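You operate a simulated robot arm through the tools that you are given. There is no shell and no other tool.

Carry out the task below with a simulated robot arm. There is one attempt and no reset: what you move stays moved.

## Task
Set the hanging camera to Manual and 35 mm, focus till the screen says Sharp, take a photo.
Fine: the print below it, by the green button; height and slide cranks stay as they are.

Only the result counts: the job must be done as asked and must still hold three seconds after the hand-in. Knocking over, shifting, dropping, spilling or breaking anything else fails it.

## Robot
A 6-joint arm with a two-finger parallel gripper, fixed in place. Base frame: the origin is at the foot of the arm, x ahead of it, y to its left, z up. Units: m, rad, N and s.
With the tool pointing down near the work surface it reaches from about 0.28 to 0.74 m from the base axis. Its first joint turns from -1.152 to 1.152 rad. Payload 2.45 kg.
The TCP is the grasp point between the finger pads, 0.024 m short of the fingertips. In the tool frame z runs along the fingers and y along their closing line. The gripper opens to 0.068 m. The fingers are 0.017 m wide and 0.01 m thick; the gripper's body (0.04 by 0.07 m) begins 0.041 m behind the TCP.
Orientation is told as [roll, pitch, yaw] about the base's x, y, z axes, in that order, counted from this pose: with the fingers straight down and closing along the base's y, the tool's x points along the base's -x, its y along +y and its z along -z.

## Interface
- The arm moves only by the tool play_rows. Its arguments are lists of equal length, an entry for each row: "offset": the shift along the tool's x, y, z in m, a list of three; "rot": the turn, a rotation vector about the tool's x, y, z in rad, a list of three. In form: {"offset": [[dx, dy, dz], ...], "rot": [[ax, ay, az], ...]}. A call has 1 to 20 rows; each row is the pose to reach, as a shift and turn from the pose commanded when the call began, along the tool's axes at that moment. "claw" is the finger opening in m, from 0 to 0.068, set as the call begins (left out, the last holds). A row lasts 0.2 s, in which the tool goes at most 0.05 m and 0.15 rad; a call with a longer step from one row to the next is refused whole, and so is a gripper value outside its range. A pose out of reach is approached as far as the arm can. The call stops where the force on the tool passes 40 N (or 10 N more than at its start, if that is more) or the arm is blocked; 0.2 s more then pass. The fingers move at their own pace (about 0.108 m/s each) and stop on an object; they squeeze with about 21 N. The grip force told is the motor's: it shows also when the fingers shut on nothing. Time passes only in rows, and 0.2 s behind the last, so rows that repeat a pose let the fingers close. It gives the time, the measured TCP pose, the force on the tool (base axes), the opening and the grip force at its end, in the units of the frame above (readings bear some noise), with the torque about the TCP (base axes, N m) and any sound that the robot's microphone picked up.
- Cameras (640 x 400 px; columns grow to the right, rows downward): "scene" is fixed at [0.1861, 0.4322, 1.4813]; the picture's right is [-0.48, -0.88, 0.00], its down [-0.41, 0.22, -0.89] and it looks along [0.78, -0.42, -0.47] (base axes); focal length 214 px, centre (320, 200). "wrist" rides on the gripper at [0.084, 0.011, -0.075] in the tool frame; the picture's right is [-0.13, 0.99, 0.00], its down [-0.60, -0.08, -0.79] and it looks along [-0.79, -0.10, 0.61] (tool axes); focal length 251 px, centre (320, 200). There is no depth. A picture from a camera that has moved, and an enlarged one, comes with that camera's place and axes in the base frame and with its lens. The place of the scene camera against the robot may be out by one fixed shift of up to 0.012 m in any direction.
- grab_frame(camera): a new picture of that camera. The clock stands still meanwhile.
- enlarge(camera, box): a new picture of the part [left, top, right, bottom] of that camera's present view, enlarged. The clock stands still meanwhile.
- sign_off(): hands the job in; it is judged then, once.

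Nothing tells you positions but the pictures and the camera data. Unless the task says otherwise, let go and move clear before handing in.

The tools are called after "Request:" by a JSON object that holds its "api" and its "payload". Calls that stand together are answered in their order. play_rows: Moves the arm, as the interface text tells. Its arguments: {"type":"object","properties":{"offset":{"type":"array","items":{"type":"array","items":{"type":"number"}}},"rot":{"type":"array","items":{"type":"array","items":{"type":"number"}}},"claw":{"type":"number"}},"required":["offset","rot"]} The other tools are called the same way: grab_frame (camera) takes a picture; enlarge (camera, box) takes an enlarged picture of a part of a camera's view; sign_off () hands the job in.

At the start:

```text
clock: 0.0
ee_pos: [0.3747, 0.272, 1.4137]
tool_rot: [0.001, -0.003, -0.002]
contact_force: [0.2, 0.1, -0.9]
torque: [-0.02, 0.0, 0.0]
gripper_width: 0.0681
finger_force: 0.0
```

scene: 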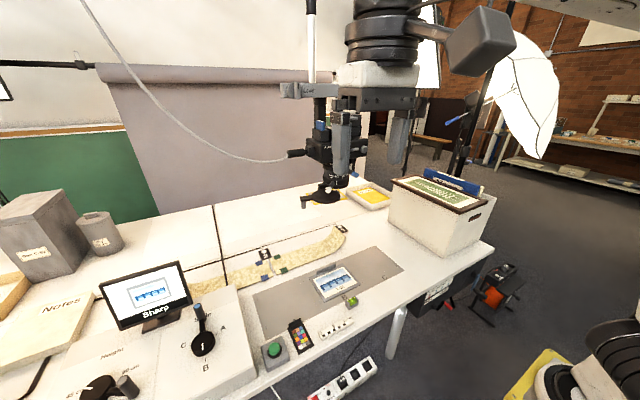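
wrist: 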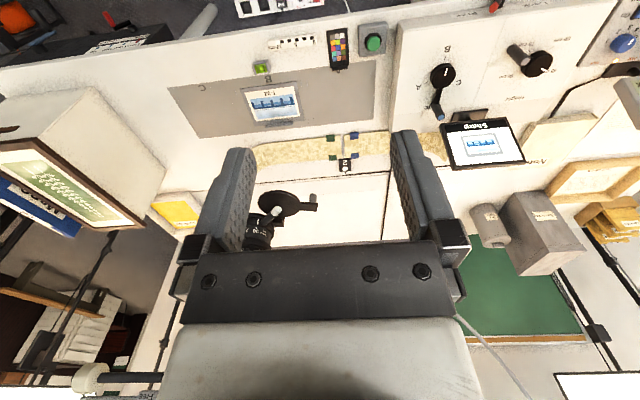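

I see a desk with a copy stand, a screen reading "Sharp", a lever with A/B/C, a green button and a camera hanging from a column. First I'll enlarge parts of the view to identify the controls.

Request:
{"api": "enlarge", "payload": {"camera": "scene", "box": [270, 80, 400, 220]}}

Request:
{"api": "enlarge", "payload": {"camera": "scene", "box": [60, 240, 260, 400]}}

Request:
{"api": "enlarge", "payload": {"camera": "scene", "box": [230, 210, 420, 380]}}

Request:
{"api": "enlarge", "payload": {"camera": "wrist", "box": [380, 0, 640, 180]}}

Request:
{"api": "enlarge", "payload": {"camera": "wrist", "box": [160, 20, 400, 250]}}

```text
2.86 times, centred on (335, 150) of scene
camera zoom: at [0.1861, 0.4322, 1.4813], right [-0.48, -0.88, 0.0], down [-0.41, 0.22, -0.89], along [0.78, -0.42, -0.47], focal length 613 px, centre (277, 343)
```

zoom: 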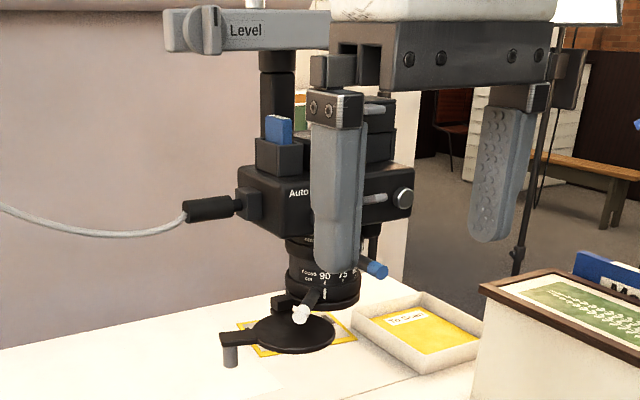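

```text
2.50 times, centred on (160, 320) of scene
camera zoom: at [0.1861, 0.4322, 1.4813], right [-0.48, -0.88, 0.0], down [-0.41, 0.22, -0.89], along [0.78, -0.42, -0.47], focal length 536 px, centre (720, -100)
```

zoom: 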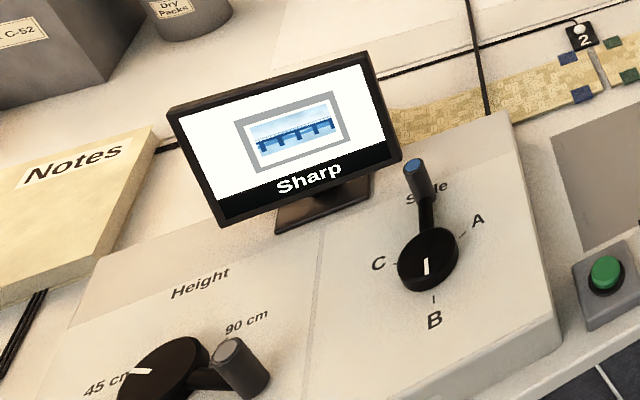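

```text
2.35 times, centred on (325, 295) of scene
camera zoom: at [0.1861, 0.4322, 1.4813], right [-0.48, -0.88, 0.0], down [-0.41, 0.22, -0.89], along [0.78, -0.42, -0.47], focal length 505 px, centre (308, -24)
```

zoom: 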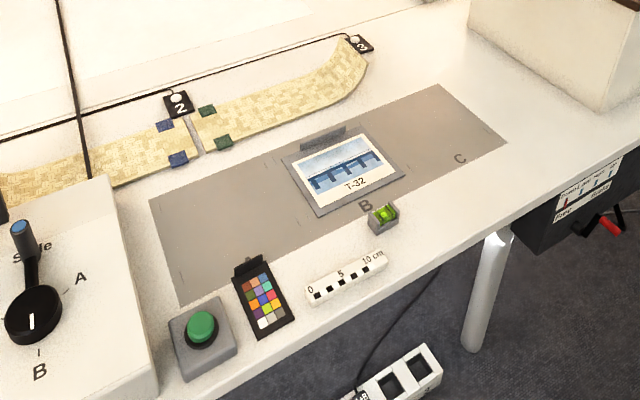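

```text
2.22 times, centred on (510, 90) of wrist
camera zoom: at [0.2894, 0.2826, 1.4907], right [0.13, 0.99, 0.0], down [0.6, -0.08, 0.79], along [0.79, -0.1, -0.61], focal length 559 px, centre (-102, 444)
```

zoom: 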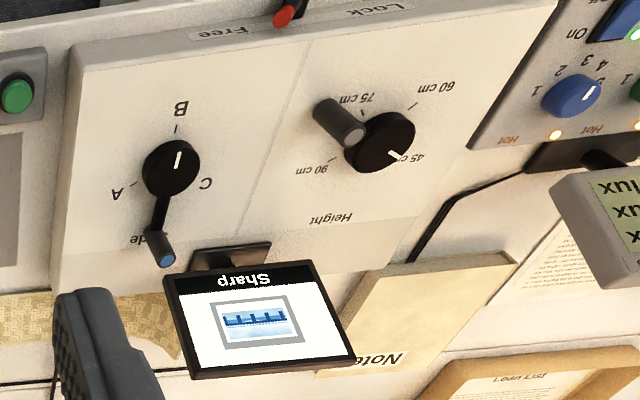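

```text
1.74 times, centred on (280, 135) of wrist
camera zoom: at [0.2894, 0.2826, 1.4907], right [0.13, 0.99, 0.0], down [0.6, -0.08, 0.79], along [0.79, -0.1, -0.61], focal length 437 px, centre (390, 313)
```

zoom: 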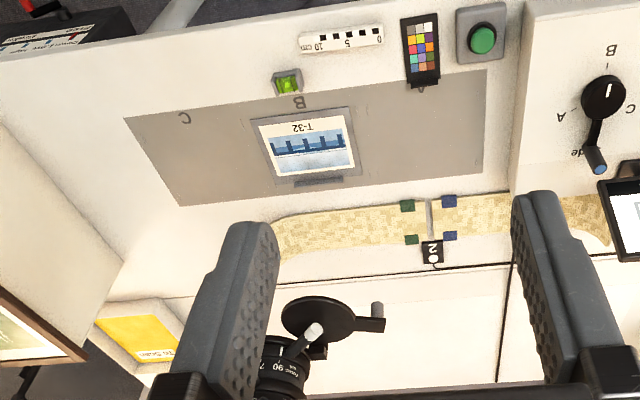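

The disc under the hanging camera is near (0.65, 0.16, 1.21), and the gripper blocks the view of it. I'll move the arm back and to the right to see the camera's controls.

Request:
{"api": "play_rows", "payload": {"offset": [[0.02, -0.03, 0], [0.04, -0.07, 0], [0.05, -0.11, 0], [0.05, -0.15, 0], [0.05, -0.19, 0], [0.05, -0.22, 0]], "rot": [[0, 0, 0], [0, 0, 0], [0, 0, 0], [0, 0, 0], [0, 0, 0], [0, 0, 0]]}}

Request:
{"api": "grab_frame", "payload": {"camera": "wrist"}}

Request:
{"api": "enlarge", "payload": {"camera": "scene", "box": [270, 80, 400, 220]}}

```text
clock: 1.4
ee_pos: [0.3515, 0.0574, 1.4249]
tool_rot: [0.0, 0.0, -0.001]
contact_force: [0.0, -0.2, -0.3]
torque: [0.04, 0.01, 0.0]
gripper_width: 0.0681
finger_force: 0.1
out of reach, approached as far as the arm can: row 4, 5, 6
```

```text
taken
camera wrist: at [0.2668, 0.0686, 1.5021], right [0.13, 0.99, 0.0], down [0.6, -0.08, 0.79], along [0.79, -0.1, -0.61], focal length 251 px, centre (320, 200)
```

wrist: 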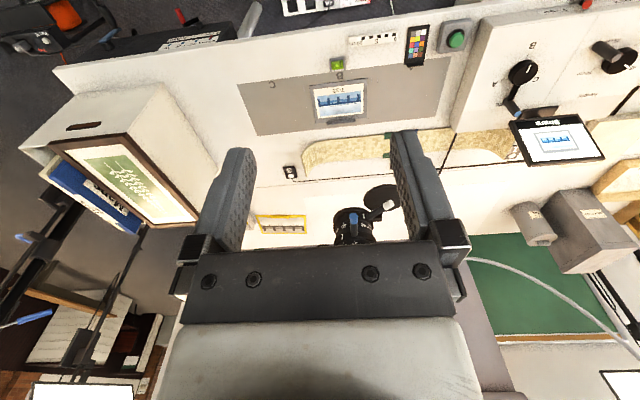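

```text
2.86 times, centred on (335, 150) of scene
camera zoom: at [0.1861, 0.4322, 1.4813], right [-0.48, -0.88, 0.0], down [-0.41, 0.22, -0.89], along [0.78, -0.42, -0.47], focal length 613 px, centre (277, 343)
```

zoom: 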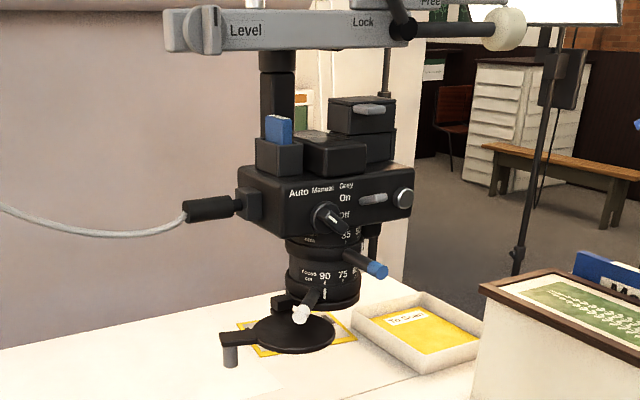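

The hanging camera is visible now: a mode dial (Auto/Manual/Grey), an On/Off slider, an upper ring with a blue rod and a lower focus ring with a white rod. I'll zoom in further.

Request:
{"api": "enlarge", "payload": {"camera": "scene", "box": [315, 135, 365, 167]}}

Request:
{"api": "enlarge", "payload": {"camera": "scene", "box": [305, 158, 360, 212]}}

Request:
{"api": "enlarge", "payload": {"camera": "wrist", "box": [300, 160, 420, 250]}}

Request:
{"api": "enlarge", "payload": {"camera": "scene", "box": [270, 0, 400, 130]}}

Request:
{"api": "grab_frame", "payload": {"camera": "scene"}}

```text
12.50 times, centred on (340, 151) of scene
camera zoom: at [0.1861, 0.4322, 1.4813], right [-0.48, -0.88, 0.0], down [-0.41, 0.22, -0.89], along [0.78, -0.42, -0.47], focal length 2681 px, centre (70, 812)
```

zoom: 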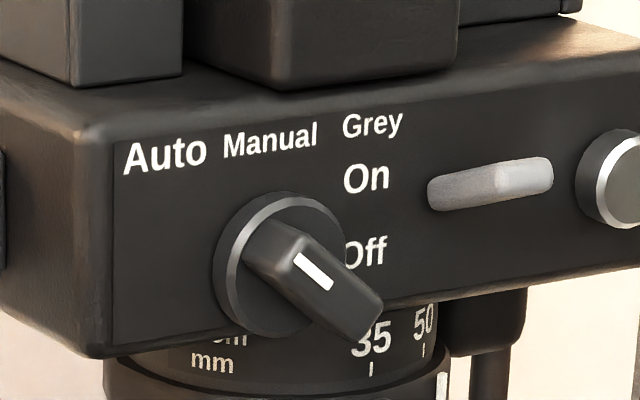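

```text
7.41 times, centred on (332, 185) of scene
camera zoom: at [0.1861, 0.4322, 1.4813], right [-0.48, -0.88, 0.0], down [-0.41, 0.22, -0.89], along [0.78, -0.42, -0.47], focal length 1589 px, centre (227, 311)
```

zoom: 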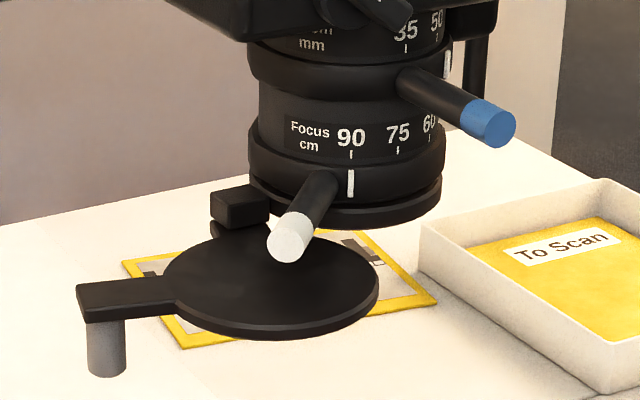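

```text
4.44 times, centred on (360, 205) of wrist
camera zoom: at [0.2668, 0.0686, 1.5021], right [0.13, 0.99, 0.0], down [0.6, -0.08, 0.79], along [0.79, -0.1, -0.61], focal length 1118 px, centre (142, 178)
```

zoom: 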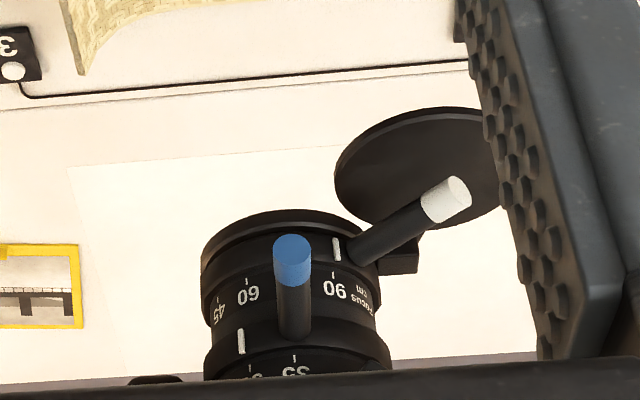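

```text
3.08 times, centred on (335, 65) of scene
camera zoom: at [0.1861, 0.4322, 1.4813], right [-0.48, -0.88, 0.0], down [-0.41, 0.22, -0.89], along [0.78, -0.42, -0.47], focal length 660 px, centre (274, 615)
```

zoom: 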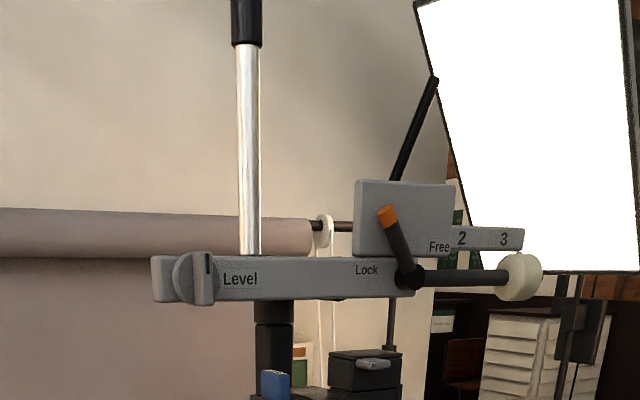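

```text
taken
```

scene: 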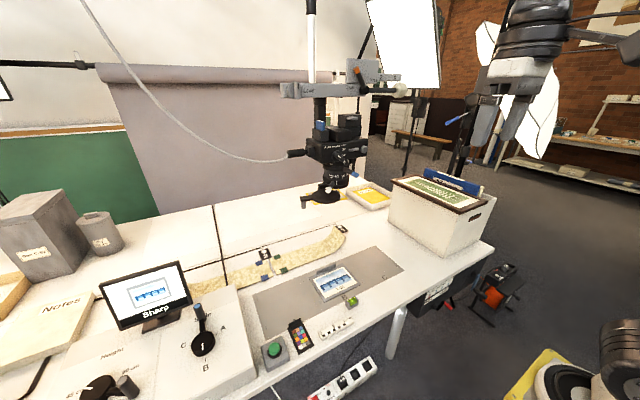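

The mode dial is on the camera's front face, and the zoom index sits past 50. The focus mark is at 90. I'll tilt the tool forward so the wrist camera sees the front panel straight on.

Request:
{"api": "play_rows", "payload": {"offset": [[-0.01, 0.01, 0.02], [-0.02, 0.02, 0.045], [-0.03, 0.03, 0.07], [-0.04, 0.04, 0.09], [-0.05, 0.04, 0.11], [-0.05, 0.04, 0.13]], "rot": [[0, -0.13, 0], [0, -0.26, 0], [0, -0.39, 0], [0, -0.52, 0], [0, -0.65, 0], [0, -0.785, 0]]}}

Request:
{"api": "grab_frame", "payload": {"camera": "wrist"}}

Request:
{"api": "grab_frame", "payload": {"camera": "scene"}}

```text
clock: 2.8
ee_pos: [0.4653, 0.1402, 1.2816]
tool_rot: [0.001, -0.788, -0.001]
contact_force: [1.4, -0.2, -0.8]
torque: [0.0, -0.02, -0.05]
gripper_width: 0.0683
finger_force: 0.1
out of reach, approached as far as the arm can: row 1, 2, 3, 4, 5, 6
```

```text
taken
camera wrist: at [0.352, 0.1506, 1.2775], right [0.09, 0.99, 0.09], down [-0.14, -0.08, 0.99], along [0.99, -0.1, 0.13], focal length 251 px, centre (320, 200)
```

wrist: 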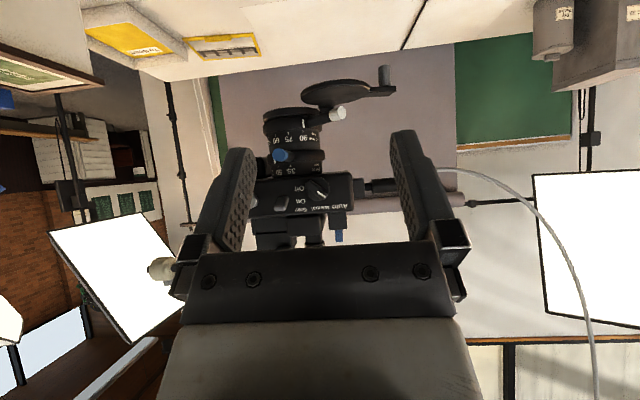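

```text
taken
```

scene: 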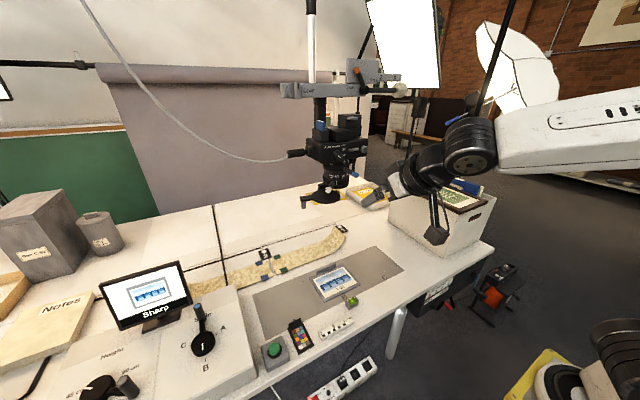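

The wrist camera now faces the panel, upside down. I'll enlarge it to read the dials.

Request:
{"api": "enlarge", "payload": {"camera": "wrist", "box": [240, 70, 410, 250]}}

Request:
{"api": "enlarge", "payload": {"camera": "wrist", "box": [250, 160, 370, 235]}}

Request:
{"api": "enlarge", "payload": {"camera": "wrist", "box": [255, 100, 345, 175]}}

```text
2.22 times, centred on (325, 160) of wrist
camera zoom: at [0.352, 0.1506, 1.2775], right [0.09, 0.99, 0.09], down [-0.14, -0.08, 0.99], along [0.99, -0.1, 0.13], focal length 559 px, centre (309, 289)
```

zoom: 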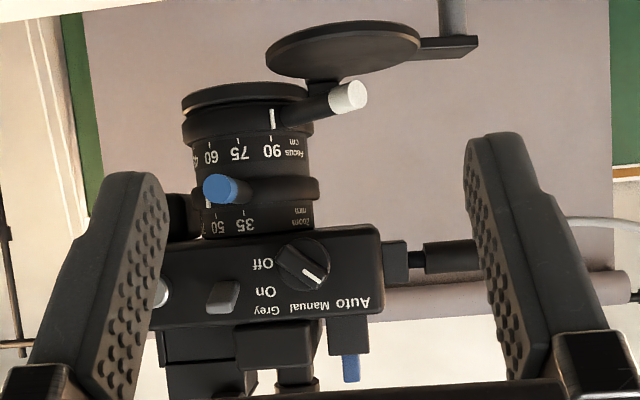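

```text
5.33 times, centred on (310, 198) of wrist
camera zoom: at [0.352, 0.1506, 1.2775], right [0.09, 0.99, 0.09], down [-0.14, -0.08, 0.99], along [0.99, -0.1, 0.13], focal length 1341 px, centre (373, 213)
```

zoom: 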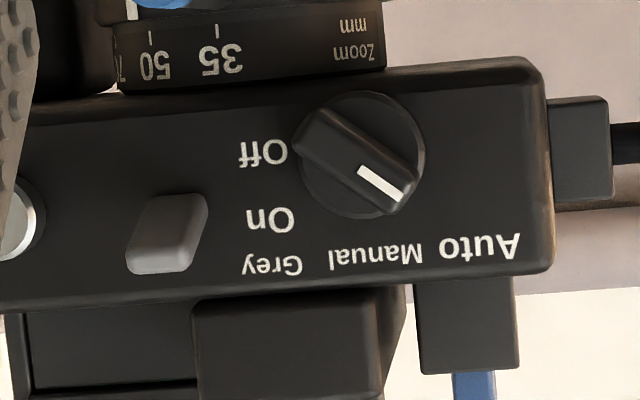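

```text
5.33 times, centred on (300, 138) of wrist
camera zoom: at [0.352, 0.1506, 1.2775], right [0.09, 0.99, 0.09], down [-0.14, -0.08, 0.99], along [0.99, -0.1, 0.13], focal length 1341 px, centre (427, 533)
```

zoom: 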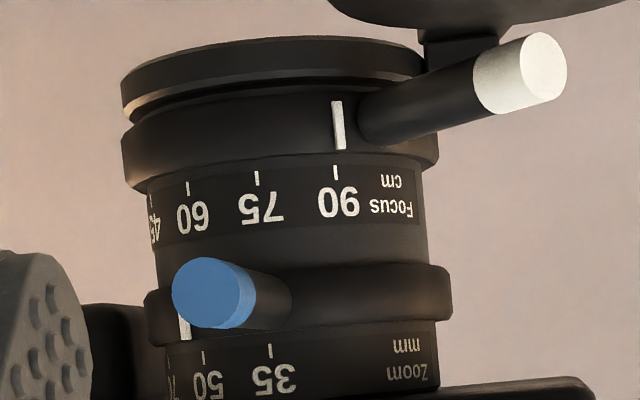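

The dial points to Auto, at about (0.68, 0.114, 1.305). The blue zoom rod tip is near (0.63, 0.08, 1.26) and the white focus rod tip near (0.66, 0.153, 1.216). Next I'll make the tool horizontal at a safe distance.

Request:
{"api": "play_rows", "payload": {"offset": [[-0.014, 0, 0.01], [-0.028, 0, 0.02], [-0.042, 0, 0.03], [-0.056, 0, 0.04], [-0.07, 0, 0.05], [-0.0827, 0, 0.0587]], "rot": [[0, -0.13, 0], [0, -0.26, 0], [0, -0.39, 0], [0, -0.52, 0], [0, -0.65, 0], [0, -0.785, 0]]}}

Request:
{"api": "grab_frame", "payload": {"camera": "scene"}}

Request:
{"api": "grab_frame", "payload": {"camera": "wrist"}}

```text
clock: 4.2
ee_pos: [0.5667, 0.1389, 1.3004]
tool_rot: [2.617, -1.567, -2.618]
contact_force: [0.4, -0.6, -0.3]
torque: [-0.06, -0.01, 0.01]
gripper_width: 0.0679
finger_force: 0.1
```

```text
taken
```

scene: 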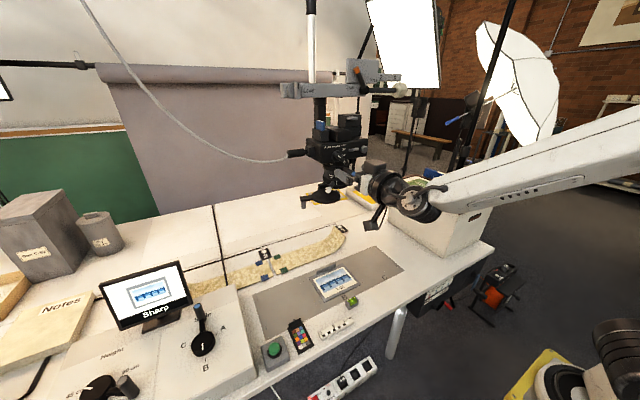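

```text
taken
camera wrist: at [0.4898, 0.1496, 1.2179], right [0.0, 0.99, 0.13], down [-0.79, -0.08, 0.6], along [0.61, -0.1, 0.79], focal length 251 px, centre (320, 200)
```

wrist: 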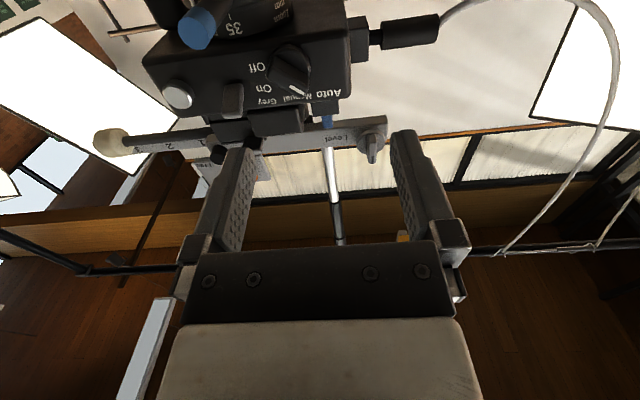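

The tool is now horizontal at (0.567, 0.139, 1.300), and the dial shows in the wrist view. I'll enlarge it to triangulate the knob precisely.

Request:
{"api": "enlarge", "payload": {"camera": "wrist", "box": [140, 0, 380, 150]}}

Request:
{"api": "enlarge", "payload": {"camera": "scene", "box": [280, 110, 420, 240]}}

```text
2.67 times, centred on (260, 75) of wrist
camera zoom: at [0.4898, 0.1496, 1.2179], right [0.0, 0.99, 0.13], down [-0.79, -0.08, 0.6], along [0.61, -0.1, 0.79], focal length 670 px, centre (480, 533)
```

zoom: 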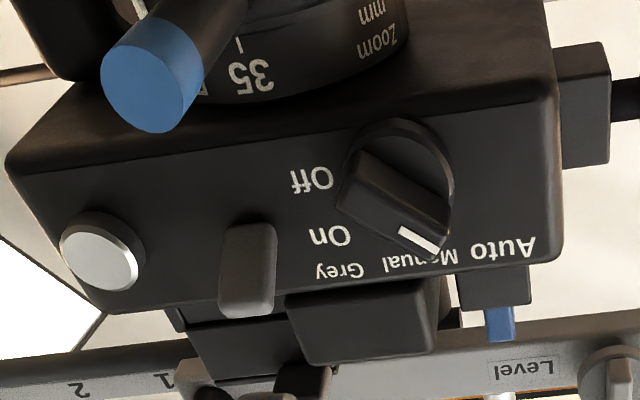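

```text
3.08 times, centred on (350, 175) of scene
camera zoom: at [0.1861, 0.4322, 1.4813], right [-0.48, -0.88, 0.0], down [-0.41, 0.22, -0.89], along [0.78, -0.42, -0.47], focal length 660 px, centre (228, 277)
```

zoom: 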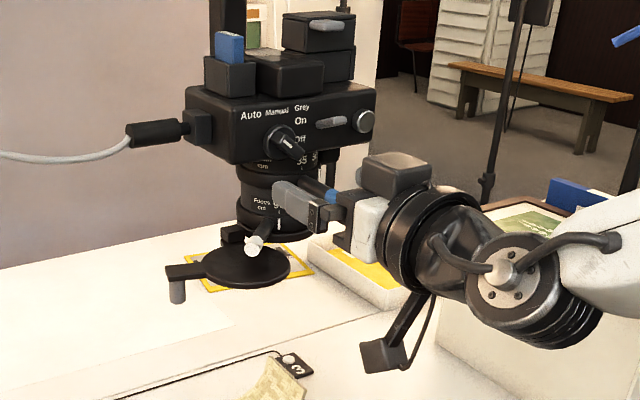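

The knob centre is near (0.69, 0.113, 1.306), with its wing leaning about 55° toward Auto. I'll roll the tool about 125° so the wrist camera sits above and the fingers can straddle the wing.

Request:
{"api": "play_rows", "payload": {"offset": [[0, 0, 0], [0, 0, 0], [0, 0, 0], [0, 0, 0], [0, 0, 0], [0, 0, 0], [0, 0, 0], [0, 0, 0], [0, 0, 0], [0, 0, 0], [0, 0, 0], [0, 0, 0], [0, 0, 0], [0, 0, 0], [0, 0, 0], [0, 0, 0]], "rot": [[0, 0, 0.14], [0, 0, 0.28], [0, 0, 0.42], [0, 0, 0.56], [0, 0, 0.7], [0, 0, 0.84], [0, 0, 0.98], [0, 0, 1.12], [0, 0, 1.26], [0, 0, 1.4], [0, 0, 1.54], [0, 0, 1.68], [0, 0, 1.82], [0, 0, 1.96], [0, 0, 2.08], [0, 0, 2.18]], "claw": 0.03}}

Request:
{"api": "grab_frame", "payload": {"camera": "wrist"}}

Request:
{"api": "enlarge", "payload": {"camera": "scene", "box": [280, 110, 420, 240]}}

```text
clock: 7.8
ee_pos: [0.5343, 0.2422, 1.3016]
tool_rot: [1.565, 0.319, -0.974]
contact_force: [-0.7, 0.4, 1.3]
torque: [-0.01, -0.03, -0.04]
gripper_width: 0.0299
finger_force: 0.1
out of reach, approached as far as the arm can: row 4, 5, 6, 7, 8, 9, 10, 11, 12, 13, 14, 15
stopped in row 16: the arm was blocked; the commanded pose is now the measured one
```

```text
taken
camera wrist: at [0.4284, 0.2622, 1.3401], right [0.25, -0.36, 0.9], down [-0.35, -0.9, -0.26], along [0.9, -0.25, -0.35], focal length 251 px, centre (320, 200)
```

wrist: 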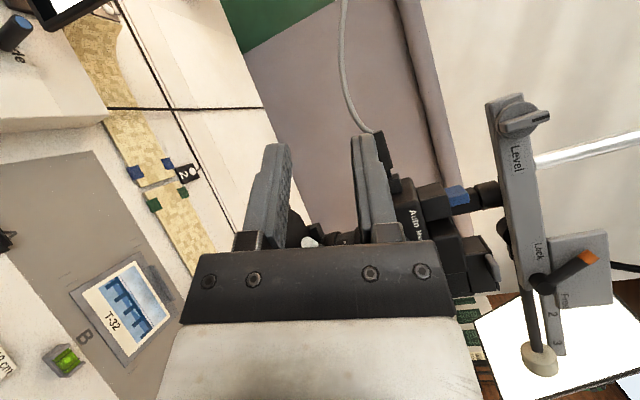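

```text
3.08 times, centred on (350, 175) of scene
camera zoom: at [0.1861, 0.4322, 1.4813], right [-0.48, -0.88, 0.0], down [-0.41, 0.22, -0.89], along [0.78, -0.42, -0.47], focal length 660 px, centre (228, 277)
```

zoom: 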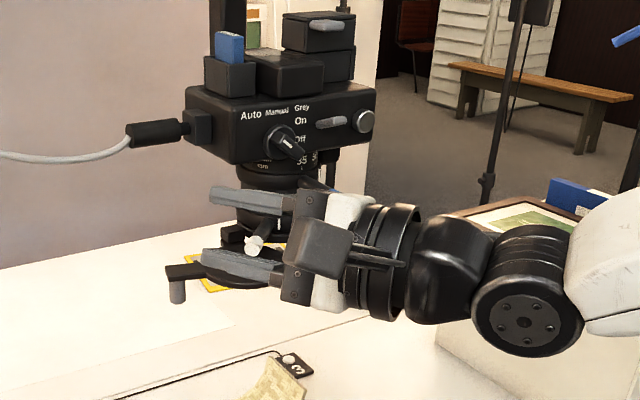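

The roll hit a joint limit and pulled the tool off to the left, but it touched nothing. I'll return to the level pose and try rolling the other way.

Request:
{"api": "play_rows", "payload": {"offset": [[-0.006, 0.0019, -0.003], [-0.012, 0.0038, -0.006], [-0.018, 0.0057, -0.009], [-0.024, 0.0077, -0.012], [-0.03, 0.0096, -0.015], [-0.036, 0.0115, -0.018], [-0.042, 0.0134, -0.021], [-0.048, 0.0153, -0.024], [-0.054, 0.0172, -0.027], [-0.06, 0.0191, -0.03], [-0.066, 0.021, -0.033], [-0.072, 0.023, -0.036], [-0.078, 0.0249, -0.0388], [-0.084, 0.0268, -0.0418], [-0.09, 0.0287, -0.0448]], "rot": [[0.0265, -0.0375, -0.1219], [0.0529, -0.0751, -0.2439], [0.0794, -0.1126, -0.3658], [0.1059, -0.1501, -0.4877], [0.1323, -0.1877, -0.6097], [0.1588, -0.2252, -0.7316], [0.1853, -0.2627, -0.8535], [0.2117, -0.3003, -0.9755], [0.2382, -0.3378, -1.0974], [0.2647, -0.3753, -1.2193], [0.2911, -0.4129, -1.3413], [0.3176, -0.4504, -1.4632], [0.3441, -0.4879, -1.5851], [0.3705, -0.5255, -1.7071], [0.397, -0.563, -1.829]]}}

Request:
{"api": "grab_frame", "payload": {"camera": "wrist"}}

```text
clock: 11.0
ee_pos: [0.551, 0.138, 1.3004]
tool_rot: [-2.239, -1.564, 2.248]
contact_force: [-1.1, -0.3, -0.5]
torque: [0.03, 0.01, -0.02]
gripper_width: 0.0302
finger_force: 0.1
```

```text
taken
camera wrist: at [0.4744, 0.1483, 1.2178], right [-0.01, 0.99, 0.13], down [-0.79, -0.08, 0.6], along [0.61, -0.1, 0.79], focal length 251 px, centre (320, 200)
```

wrist: 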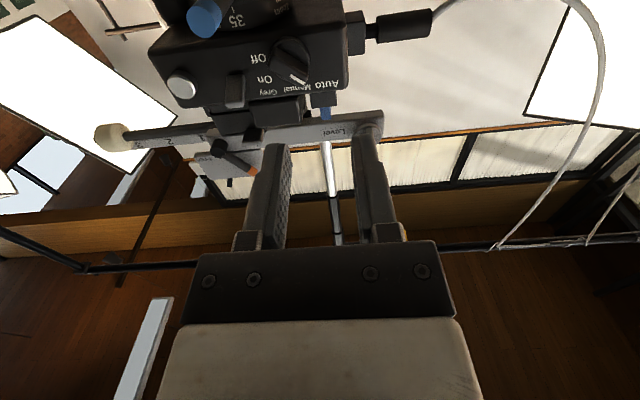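

The tool is level again at (0.551, 0.138, 1.300). Now I'll roll by −0.95 rad and line up with the knob axis.

Request:
{"api": "play_rows", "payload": {"offset": [[0, -0.003, 0], [0, -0.006, 0], [-0.001, -0.009, 0], [-0.002, -0.012, 0], [-0.003, -0.015, 0], [-0.004, -0.019, 0], [-0.005, -0.025, 0], [-0.005, -0.025, 0]], "rot": [[0, 0, -0.12], [0, 0, -0.24], [0, 0, -0.36], [0, 0, -0.48], [0, 0, -0.6], [0, 0, -0.72], [0, 0, -0.84], [0, 0, -0.95]]}}

Request:
{"api": "grab_frame", "payload": {"camera": "wrist"}}

Request:
{"api": "enlarge", "payload": {"camera": "scene", "box": [280, 110, 420, 240]}}

```text
clock: 12.8
ee_pos: [0.5512, 0.1124, 1.3047]
tool_rot: [-1.573, -0.617, 1.579]
contact_force: [0.3, 0.3, -0.4]
torque: [-0.03, -0.01, -0.01]
gripper_width: 0.0299
finger_force: 0.1
```

```text
taken
camera wrist: at [0.4751, 0.0503, 1.2495], right [0.0, 0.68, -0.73], down [-0.8, 0.44, 0.41], along [0.6, 0.59, 0.54], focal length 251 px, centre (320, 200)
```

wrist: 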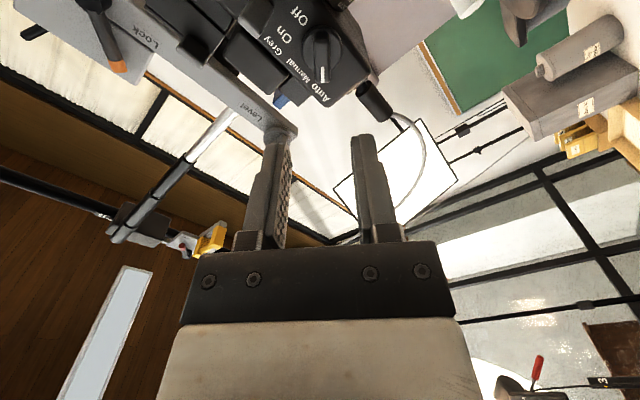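

```text
3.08 times, centred on (350, 175) of scene
camera zoom: at [0.1861, 0.4322, 1.4813], right [-0.48, -0.88, 0.0], down [-0.41, 0.22, -0.89], along [0.78, -0.42, -0.47], focal length 660 px, centre (228, 277)
```

zoom: 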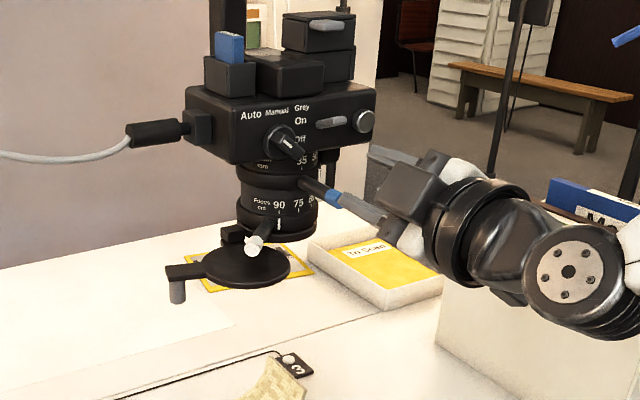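

The roll works, and the wing now looks perpendicular to the closing line. I'll check alignment against the tool axis, which projects to column 320 and about row 64 at the knob's depth.

Request:
{"api": "enlarge", "payload": {"camera": "wrist", "box": [260, 10, 390, 110]}}

```text
4.00 times, centred on (325, 60) of wrist
camera zoom: at [0.4751, 0.0503, 1.2495], right [0.0, 0.68, -0.73], down [-0.8, 0.44, 0.41], along [0.6, 0.59, 0.54], focal length 1006 px, centre (300, 760)
```

zoom: 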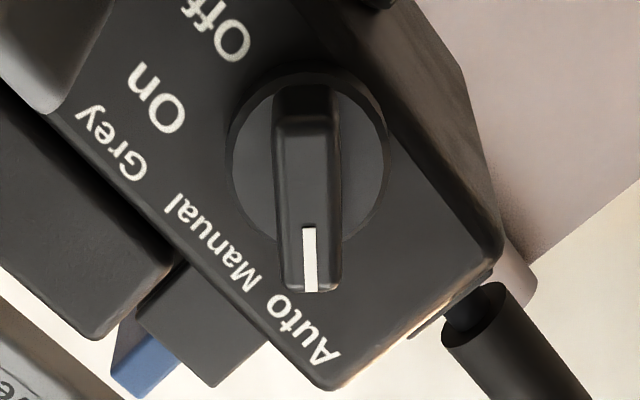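

The wing is centred to within about 1.3 mm. I'll advance so the fingertips stop just short of the dial's base disc.

Request:
{"api": "play_rows", "payload": {"offset": [[0, 0.0013, 0.03], [0, 0.0013, 0.06], [0, 0.0013, 0.085], [0, 0.0013, 0.1], [0, 0.0013, 0.107]], "rot": [[0, 0, 0], [0, 0, 0], [0, 0, 0], [0, 0, 0], [0, 0, 0]]}}

Request:
{"api": "grab_frame", "payload": {"camera": "wrist"}}

Request:
{"api": "enlarge", "payload": {"camera": "scene", "box": [280, 110, 420, 240]}}

```text
clock: 14.0
ee_pos: [0.6585, 0.116, 1.3052]
tool_rot: [-1.573, -0.621, 1.58]
contact_force: [0.8, -0.3, 0.0]
torque: [0.01, -0.01, 0.02]
gripper_width: 0.0301
finger_force: 0.0
```

```text
taken
camera wrist: at [0.5824, 0.0526, 1.2491], right [0.0, 0.68, -0.73], down [-0.8, 0.44, 0.41], along [0.6, 0.59, 0.54], focal length 251 px, centre (320, 200)
```

wrist: 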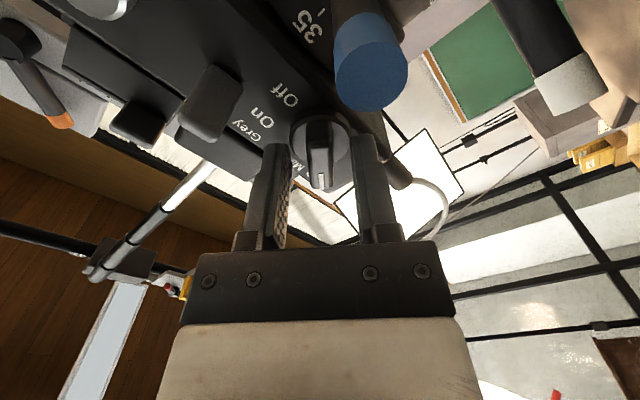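

```text
3.08 times, centred on (350, 175) of scene
camera zoom: at [0.1861, 0.4322, 1.4813], right [-0.48, -0.88, 0.0], down [-0.41, 0.22, -0.89], along [0.78, -0.42, -0.47], focal length 660 px, centre (228, 277)
```

zoom: 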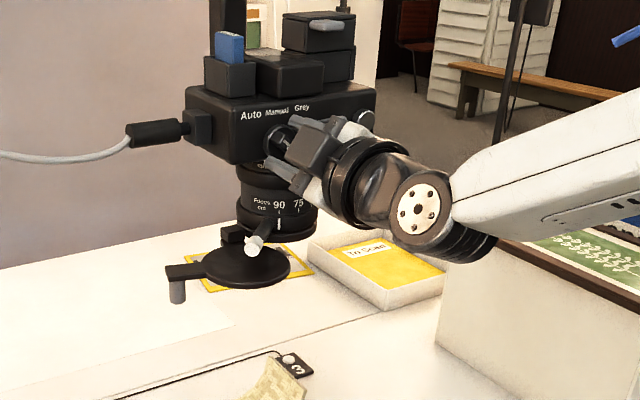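

Request:
{"api": "enlarge", "payload": {"camera": "wrist", "box": [240, 80, 400, 220]}}

```text
2.86 times, centred on (320, 150) of wrist
camera zoom: at [0.5824, 0.0526, 1.2491], right [0.0, 0.68, -0.73], down [-0.8, 0.44, 0.41], along [0.6, 0.59, 0.54], focal length 718 px, centre (320, 343)
```

zoom: 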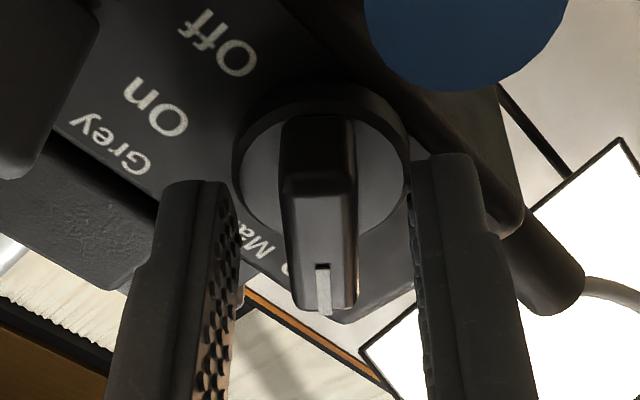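

The wing sits between the fingers with good overlap. I'll close on it.

Request:
{"api": "play_rows", "payload": {"offset": [[0, 0, 0], [0, 0, 0], [0, 0, 0]], "rot": [[0, 0, 0], [0, 0, 0], [0, 0, 0]], "claw": 0.0}}

Request:
{"api": "enlarge", "payload": {"camera": "wrist", "box": [240, 80, 400, 220]}}

```text
clock: 14.8
ee_pos: [0.6581, 0.1159, 1.3047]
tool_rot: [-1.573, -0.619, 1.581]
contact_force: [3.2, 1.4, -1.8]
torque: [0.56, -0.16, 0.11]
gripper_width: 0.0129
finger_force: 33.7
```

```text
2.86 times, centred on (320, 150) of wrist
camera zoom: at [0.5824, 0.0527, 1.2488], right [0.0, 0.68, -0.73], down [-0.8, 0.44, 0.41], along [0.6, 0.58, 0.54], focal length 718 px, centre (320, 343)
```

zoom: 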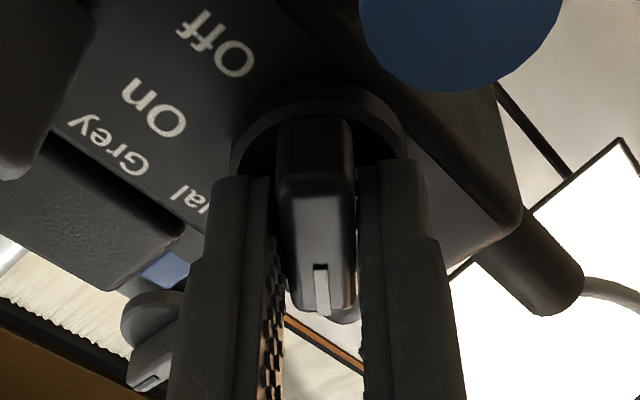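

The grip is firm at 12.9 mm. I'll rotate clockwise toward Manual in small steps.

Request:
{"api": "play_rows", "payload": {"offset": [[0, 0, 0], [0, 0, 0], [0, 0, 0], [0, 0, 0], [0, 0, 0], [0, 0, 0], [0, 0, 0], [0, 0, 0]], "rot": [[0, 0, 0.1], [0, 0, 0.2], [0, 0, 0.3], [0, 0, 0.42], [0, 0, 0.54], [0, 0, 0.66], [0, 0, 0.78], [0, 0, 0.88]]}}

Request:
{"api": "enlarge", "payload": {"camera": "wrist", "box": [240, 80, 400, 220]}}

Request:
{"api": "enlarge", "payload": {"camera": "scene", "box": [280, 110, 420, 240]}}

Request:
{"api": "enlarge", "payload": {"camera": "scene", "box": [60, 240, 260, 400]}}

```text
clock: 16.6
ee_pos: [0.6571, 0.1145, 1.3052]
tool_rot: [-1.62, -1.501, 1.627]
contact_force: [-1.2, -3.0, -0.6]
torque: [0.04, -0.95, -0.35]
gripper_width: 0.0117
finger_force: 32.6
```

```text
2.86 times, centred on (320, 150) of wrist
camera zoom: at [0.582, 0.119, 1.2222], right [-0.01, 1.0, 0.06], down [-0.8, -0.04, 0.61], along [0.61, -0.04, 0.79], focal length 718 px, centre (320, 343)
```

zoom: 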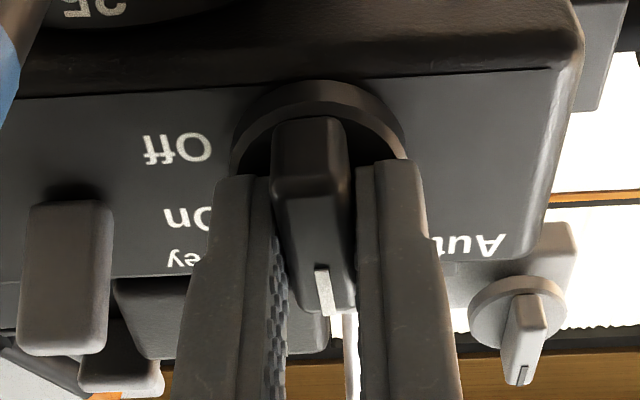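

```text
3.08 times, centred on (350, 175) of scene
camera zoom: at [0.186, 0.4321, 1.4814], right [-0.48, -0.88, 0.0], down [-0.41, 0.22, -0.89], along [0.78, -0.42, -0.47], focal length 660 px, centre (228, 277)
```

zoom: 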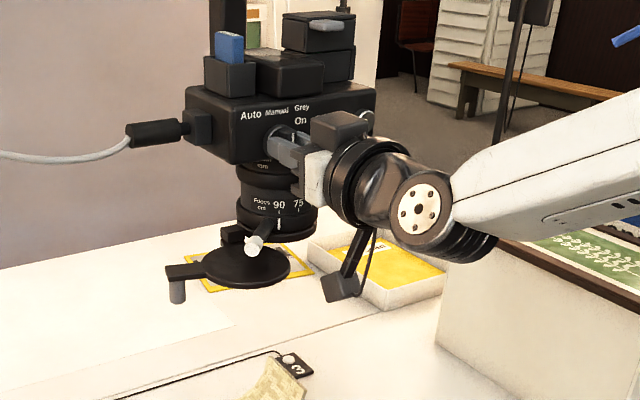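

```text
2.50 times, centred on (160, 320) of scene
camera zoom: at [0.186, 0.4321, 1.4814], right [-0.48, -0.88, 0.0], down [-0.41, 0.22, -0.89], along [0.78, -0.42, -0.47], focal length 536 px, centre (720, -100)
```

zoom: 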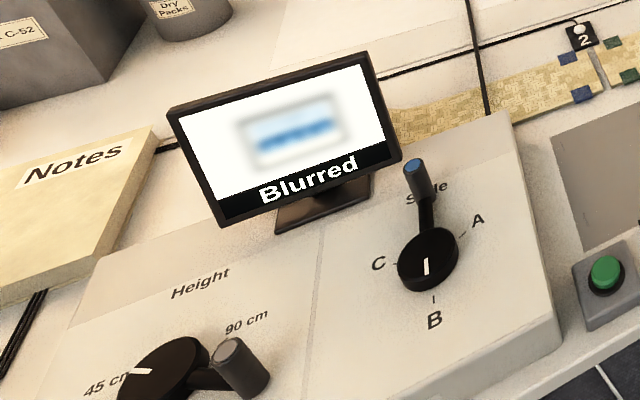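

The screen went to "Blurred" in colour, so Manual is engaged. I'll nudge the last few hundredths of a radian to vertical, open the fingers and back off to check.

Request:
{"api": "play_rows", "payload": {"offset": [[0, 0, 0], [0, 0, 0]], "rot": [[0, 0, 0.03], [0, 0, 0.05]]}}

Request:
{"api": "play_rows", "payload": {"offset": [[0, 0, 0], [0, 0, 0], [0, 0, 0], [0, 0, -0.02], [0, 0, -0.05], [0, 0, -0.09], [0, 0, -0.11]], "rot": [[0, 0, 0], [0, 0, 0], [0, 0, 0], [0, 0, 0], [0, 0, 0], [0, 0, 0], [0, 0, 0]], "claw": 0.03}}

Request:
{"api": "enlarge", "payload": {"camera": "wrist", "box": [140, 0, 380, 150]}}

Request:
{"api": "enlarge", "payload": {"camera": "scene", "box": [280, 110, 420, 240]}}

Request:
{"api": "enlarge", "payload": {"camera": "scene", "box": [60, 240, 260, 400]}}

```text
clock: 17.2
ee_pos: [0.6575, 0.1151, 1.3046]
tool_rot: [-1.734, -1.548, 1.741]
contact_force: [0.5, -2.4, 2.0]
torque: [-0.01, -0.5, -0.43]
gripper_width: 0.0121
finger_force: 32.6
```

```text
clock: 18.8
ee_pos: [0.5474, 0.1132, 1.3036]
tool_rot: [-1.694, -1.55, 1.7]
contact_force: [-0.3, -0.3, 0.8]
torque: [0.03, -0.01, 0.01]
gripper_width: 0.0299
finger_force: 0.1
```

```text
2.67 times, centred on (260, 75) of wrist
camera zoom: at [0.4714, 0.1227, 1.2211], right [-0.01, 0.99, 0.11], down [-0.79, -0.07, 0.6], along [0.61, -0.08, 0.79], focal length 670 px, centre (480, 533)
```

zoom: 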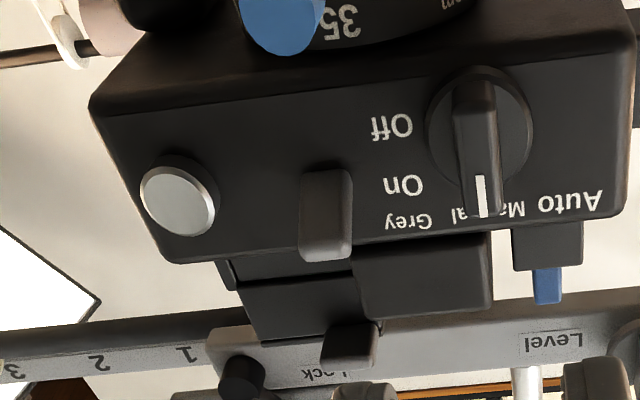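

```text
3.08 times, centred on (350, 175) of scene
camera zoom: at [0.1861, 0.4322, 1.4813], right [-0.48, -0.88, 0.0], down [-0.41, 0.22, -0.89], along [0.78, -0.42, -0.47], focal length 660 px, centre (228, 277)
```

zoom: 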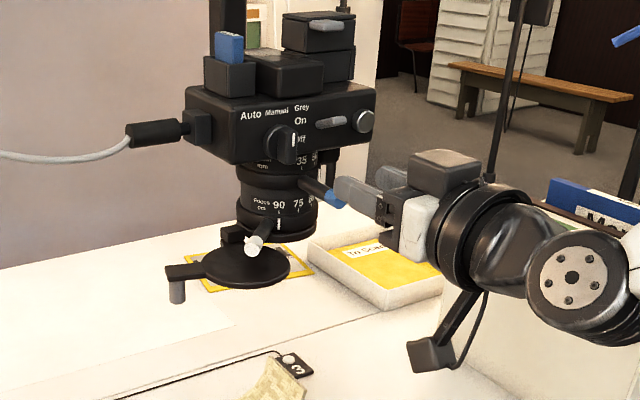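

```text
2.50 times, centred on (160, 320) of scene
camera zoom: at [0.1861, 0.4322, 1.4813], right [-0.48, -0.88, 0.0], down [-0.41, 0.22, -0.89], along [0.78, -0.42, -0.47], focal length 536 px, centre (720, -100)
```

zoom: 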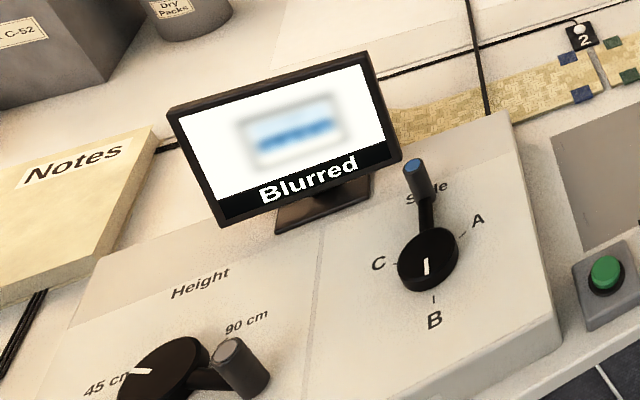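

The dial is on Manual and the screen reads "Blurred" as expected. Next is the blue zoom rod: I'll lower the tool in front of it and verify alignment.

Request:
{"api": "play_rows", "payload": {"offset": [[0.012, -0.01, 0], [0.025, -0.02, 0], [0.035, -0.03, 0], [0.0445, -0.0342, 0]], "rot": [[0, 0, 0.01], [0, 0, 0.02], [0, 0, 0.02], [0, 0, 0.02]], "claw": 0.04}}

Request:
{"api": "grab_frame", "payload": {"camera": "wrist"}}

Request:
{"api": "enlarge", "payload": {"camera": "wrist", "box": [240, 20, 400, 150]}}

```text
clock: 19.8
ee_pos: [0.5475, 0.0787, 1.2613]
tool_rot: [-2.789, -1.567, 2.794]
contact_force: [-0.5, 0.1, 0.4]
torque: [0.01, 0.0, 0.0]
gripper_width: 0.0398
finger_force: 0.0
```

```text
taken
camera wrist: at [0.472, 0.0891, 1.178], right [-0.01, 0.99, 0.13], down [-0.79, -0.08, 0.6], along [0.61, -0.1, 0.79], focal length 251 px, centre (320, 200)
```

wrist: 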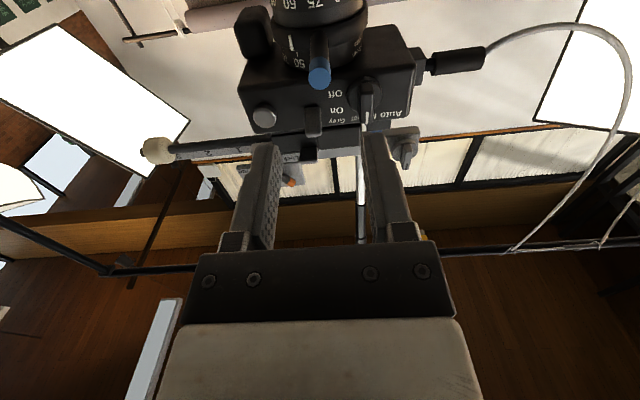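

```text
3.08 times, centred on (320, 85) of wrist
camera zoom: at [0.472, 0.0891, 1.178], right [-0.01, 0.99, 0.13], down [-0.79, -0.08, 0.6], along [0.61, -0.1, 0.79], focal length 774 px, centre (320, 554)
```

zoom: 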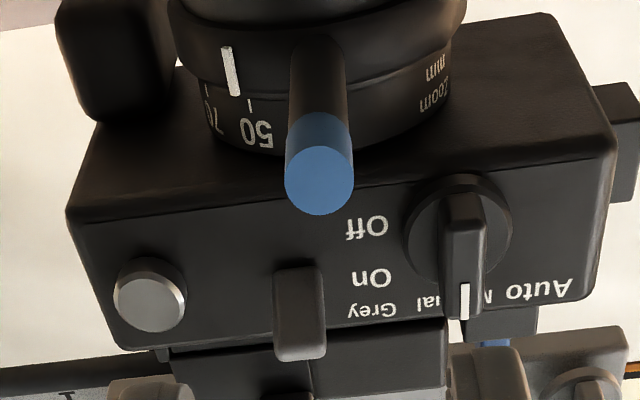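

The rod tip is at (0.636, 0.0785, 1.259) and about 14.5 mm thick, centred between the fingers. I'll advance to straddle it and close to measure it.

Request:
{"api": "play_rows", "payload": {"offset": [[0.002, 0, 0.03], [0.002, 0, 0.06], [0.002, 0, 0.085], [0.002, 0, 0.1045], [0.002, 0, 0.1045]], "rot": [[0, 0, 0], [0, 0, 0], [0, 0, 0], [0, 0, 0], [0, 0, 0]], "claw": 0.03}}

Request:
{"api": "enlarge", "payload": {"camera": "wrist", "box": [220, 60, 420, 220]}}

Request:
{"api": "enlarge", "payload": {"camera": "scene", "box": [280, 110, 420, 240]}}

```text
clock: 21.0
ee_pos: [0.652, 0.0782, 1.2599]
tool_rot: [-2.5, -1.567, 2.506]
contact_force: [0.6, -0.1, -0.1]
torque: [0.04, 0.01, 0.03]
gripper_width: 0.0298
finger_force: 0.0
```

```text
2.50 times, centred on (320, 140) of wrist
camera zoom: at [0.5768, 0.0891, 1.177], right [-0.01, 0.99, 0.13], down [-0.79, -0.08, 0.6], along [0.61, -0.1, 0.79], focal length 629 px, centre (320, 350)
```

zoom: 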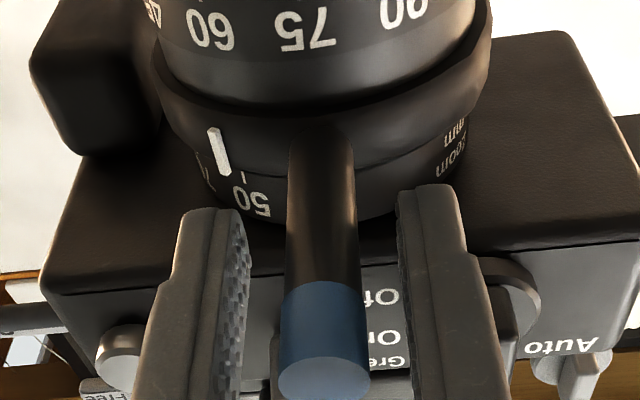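

```text
3.08 times, centred on (350, 175) of scene
camera zoom: at [0.1861, 0.4322, 1.4813], right [-0.48, -0.88, 0.0], down [-0.41, 0.22, -0.89], along [0.78, -0.42, -0.47], focal length 660 px, centre (228, 277)
```

zoom: 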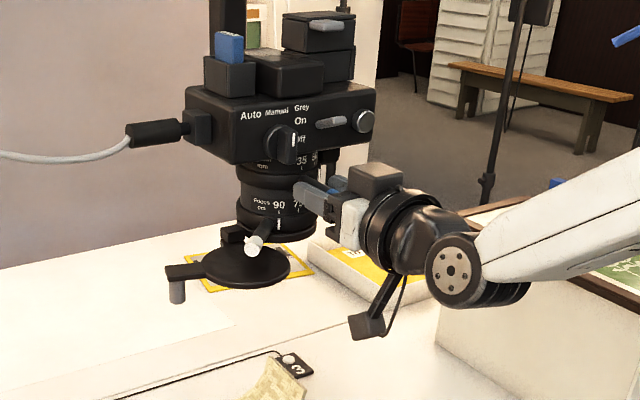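

The rod is between the fingers. I'll narrow the gap to 18 mm and swing the ring toward 35 about the lens axis, clockwise from above, partway first.

Request:
{"api": "play_rows", "payload": {"offset": [[0, 0, 0], [0, 0.007, 0.0003], [0, 0.0139, 0.0014], [0, 0.0207, 0.0031], [0, 0.0273, 0.0055], [0, 0.0304, 0.007]], "rot": [[0, 0, 0], [0.1, 0, 0], [0.2, 0, 0], [0.3, 0, 0], [0.4, 0, 0], [0.45, 0, 0]], "claw": 0.018}}

Request:
{"api": "enlarge", "payload": {"camera": "wrist", "box": [220, 60, 420, 220]}}

Request:
{"api": "enlarge", "payload": {"camera": "scene", "box": [305, 130, 375, 210]}}

```text
clock: 22.4
ee_pos: [0.6597, 0.1104, 1.2582]
tool_rot: [-2.711, -1.567, 2.269]
contact_force: [-1.0, -0.1, -0.1]
torque: [0.03, 0.03, 0.0]
gripper_width: 0.0183
finger_force: 0.2
```

```text
2.50 times, centred on (320, 140) of wrist
camera zoom: at [0.5953, 0.1523, 1.1765], right [0.43, 0.9, 0.13], down [-0.75, 0.27, 0.6], along [0.5, -0.35, 0.79], focal length 629 px, centre (320, 350)
```

zoom: 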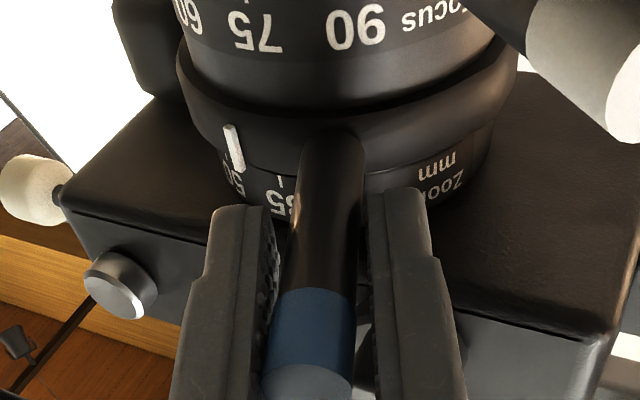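

```text
5.00 times, centred on (340, 170) of scene
camera zoom: at [0.1861, 0.4322, 1.4813], right [-0.48, -0.88, 0.0], down [-0.41, 0.22, -0.89], along [0.78, -0.42, -0.47], focal length 1072 px, centre (220, 350)
```

zoom: 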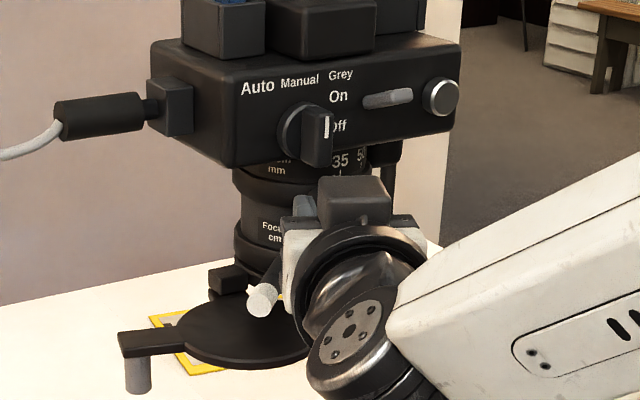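

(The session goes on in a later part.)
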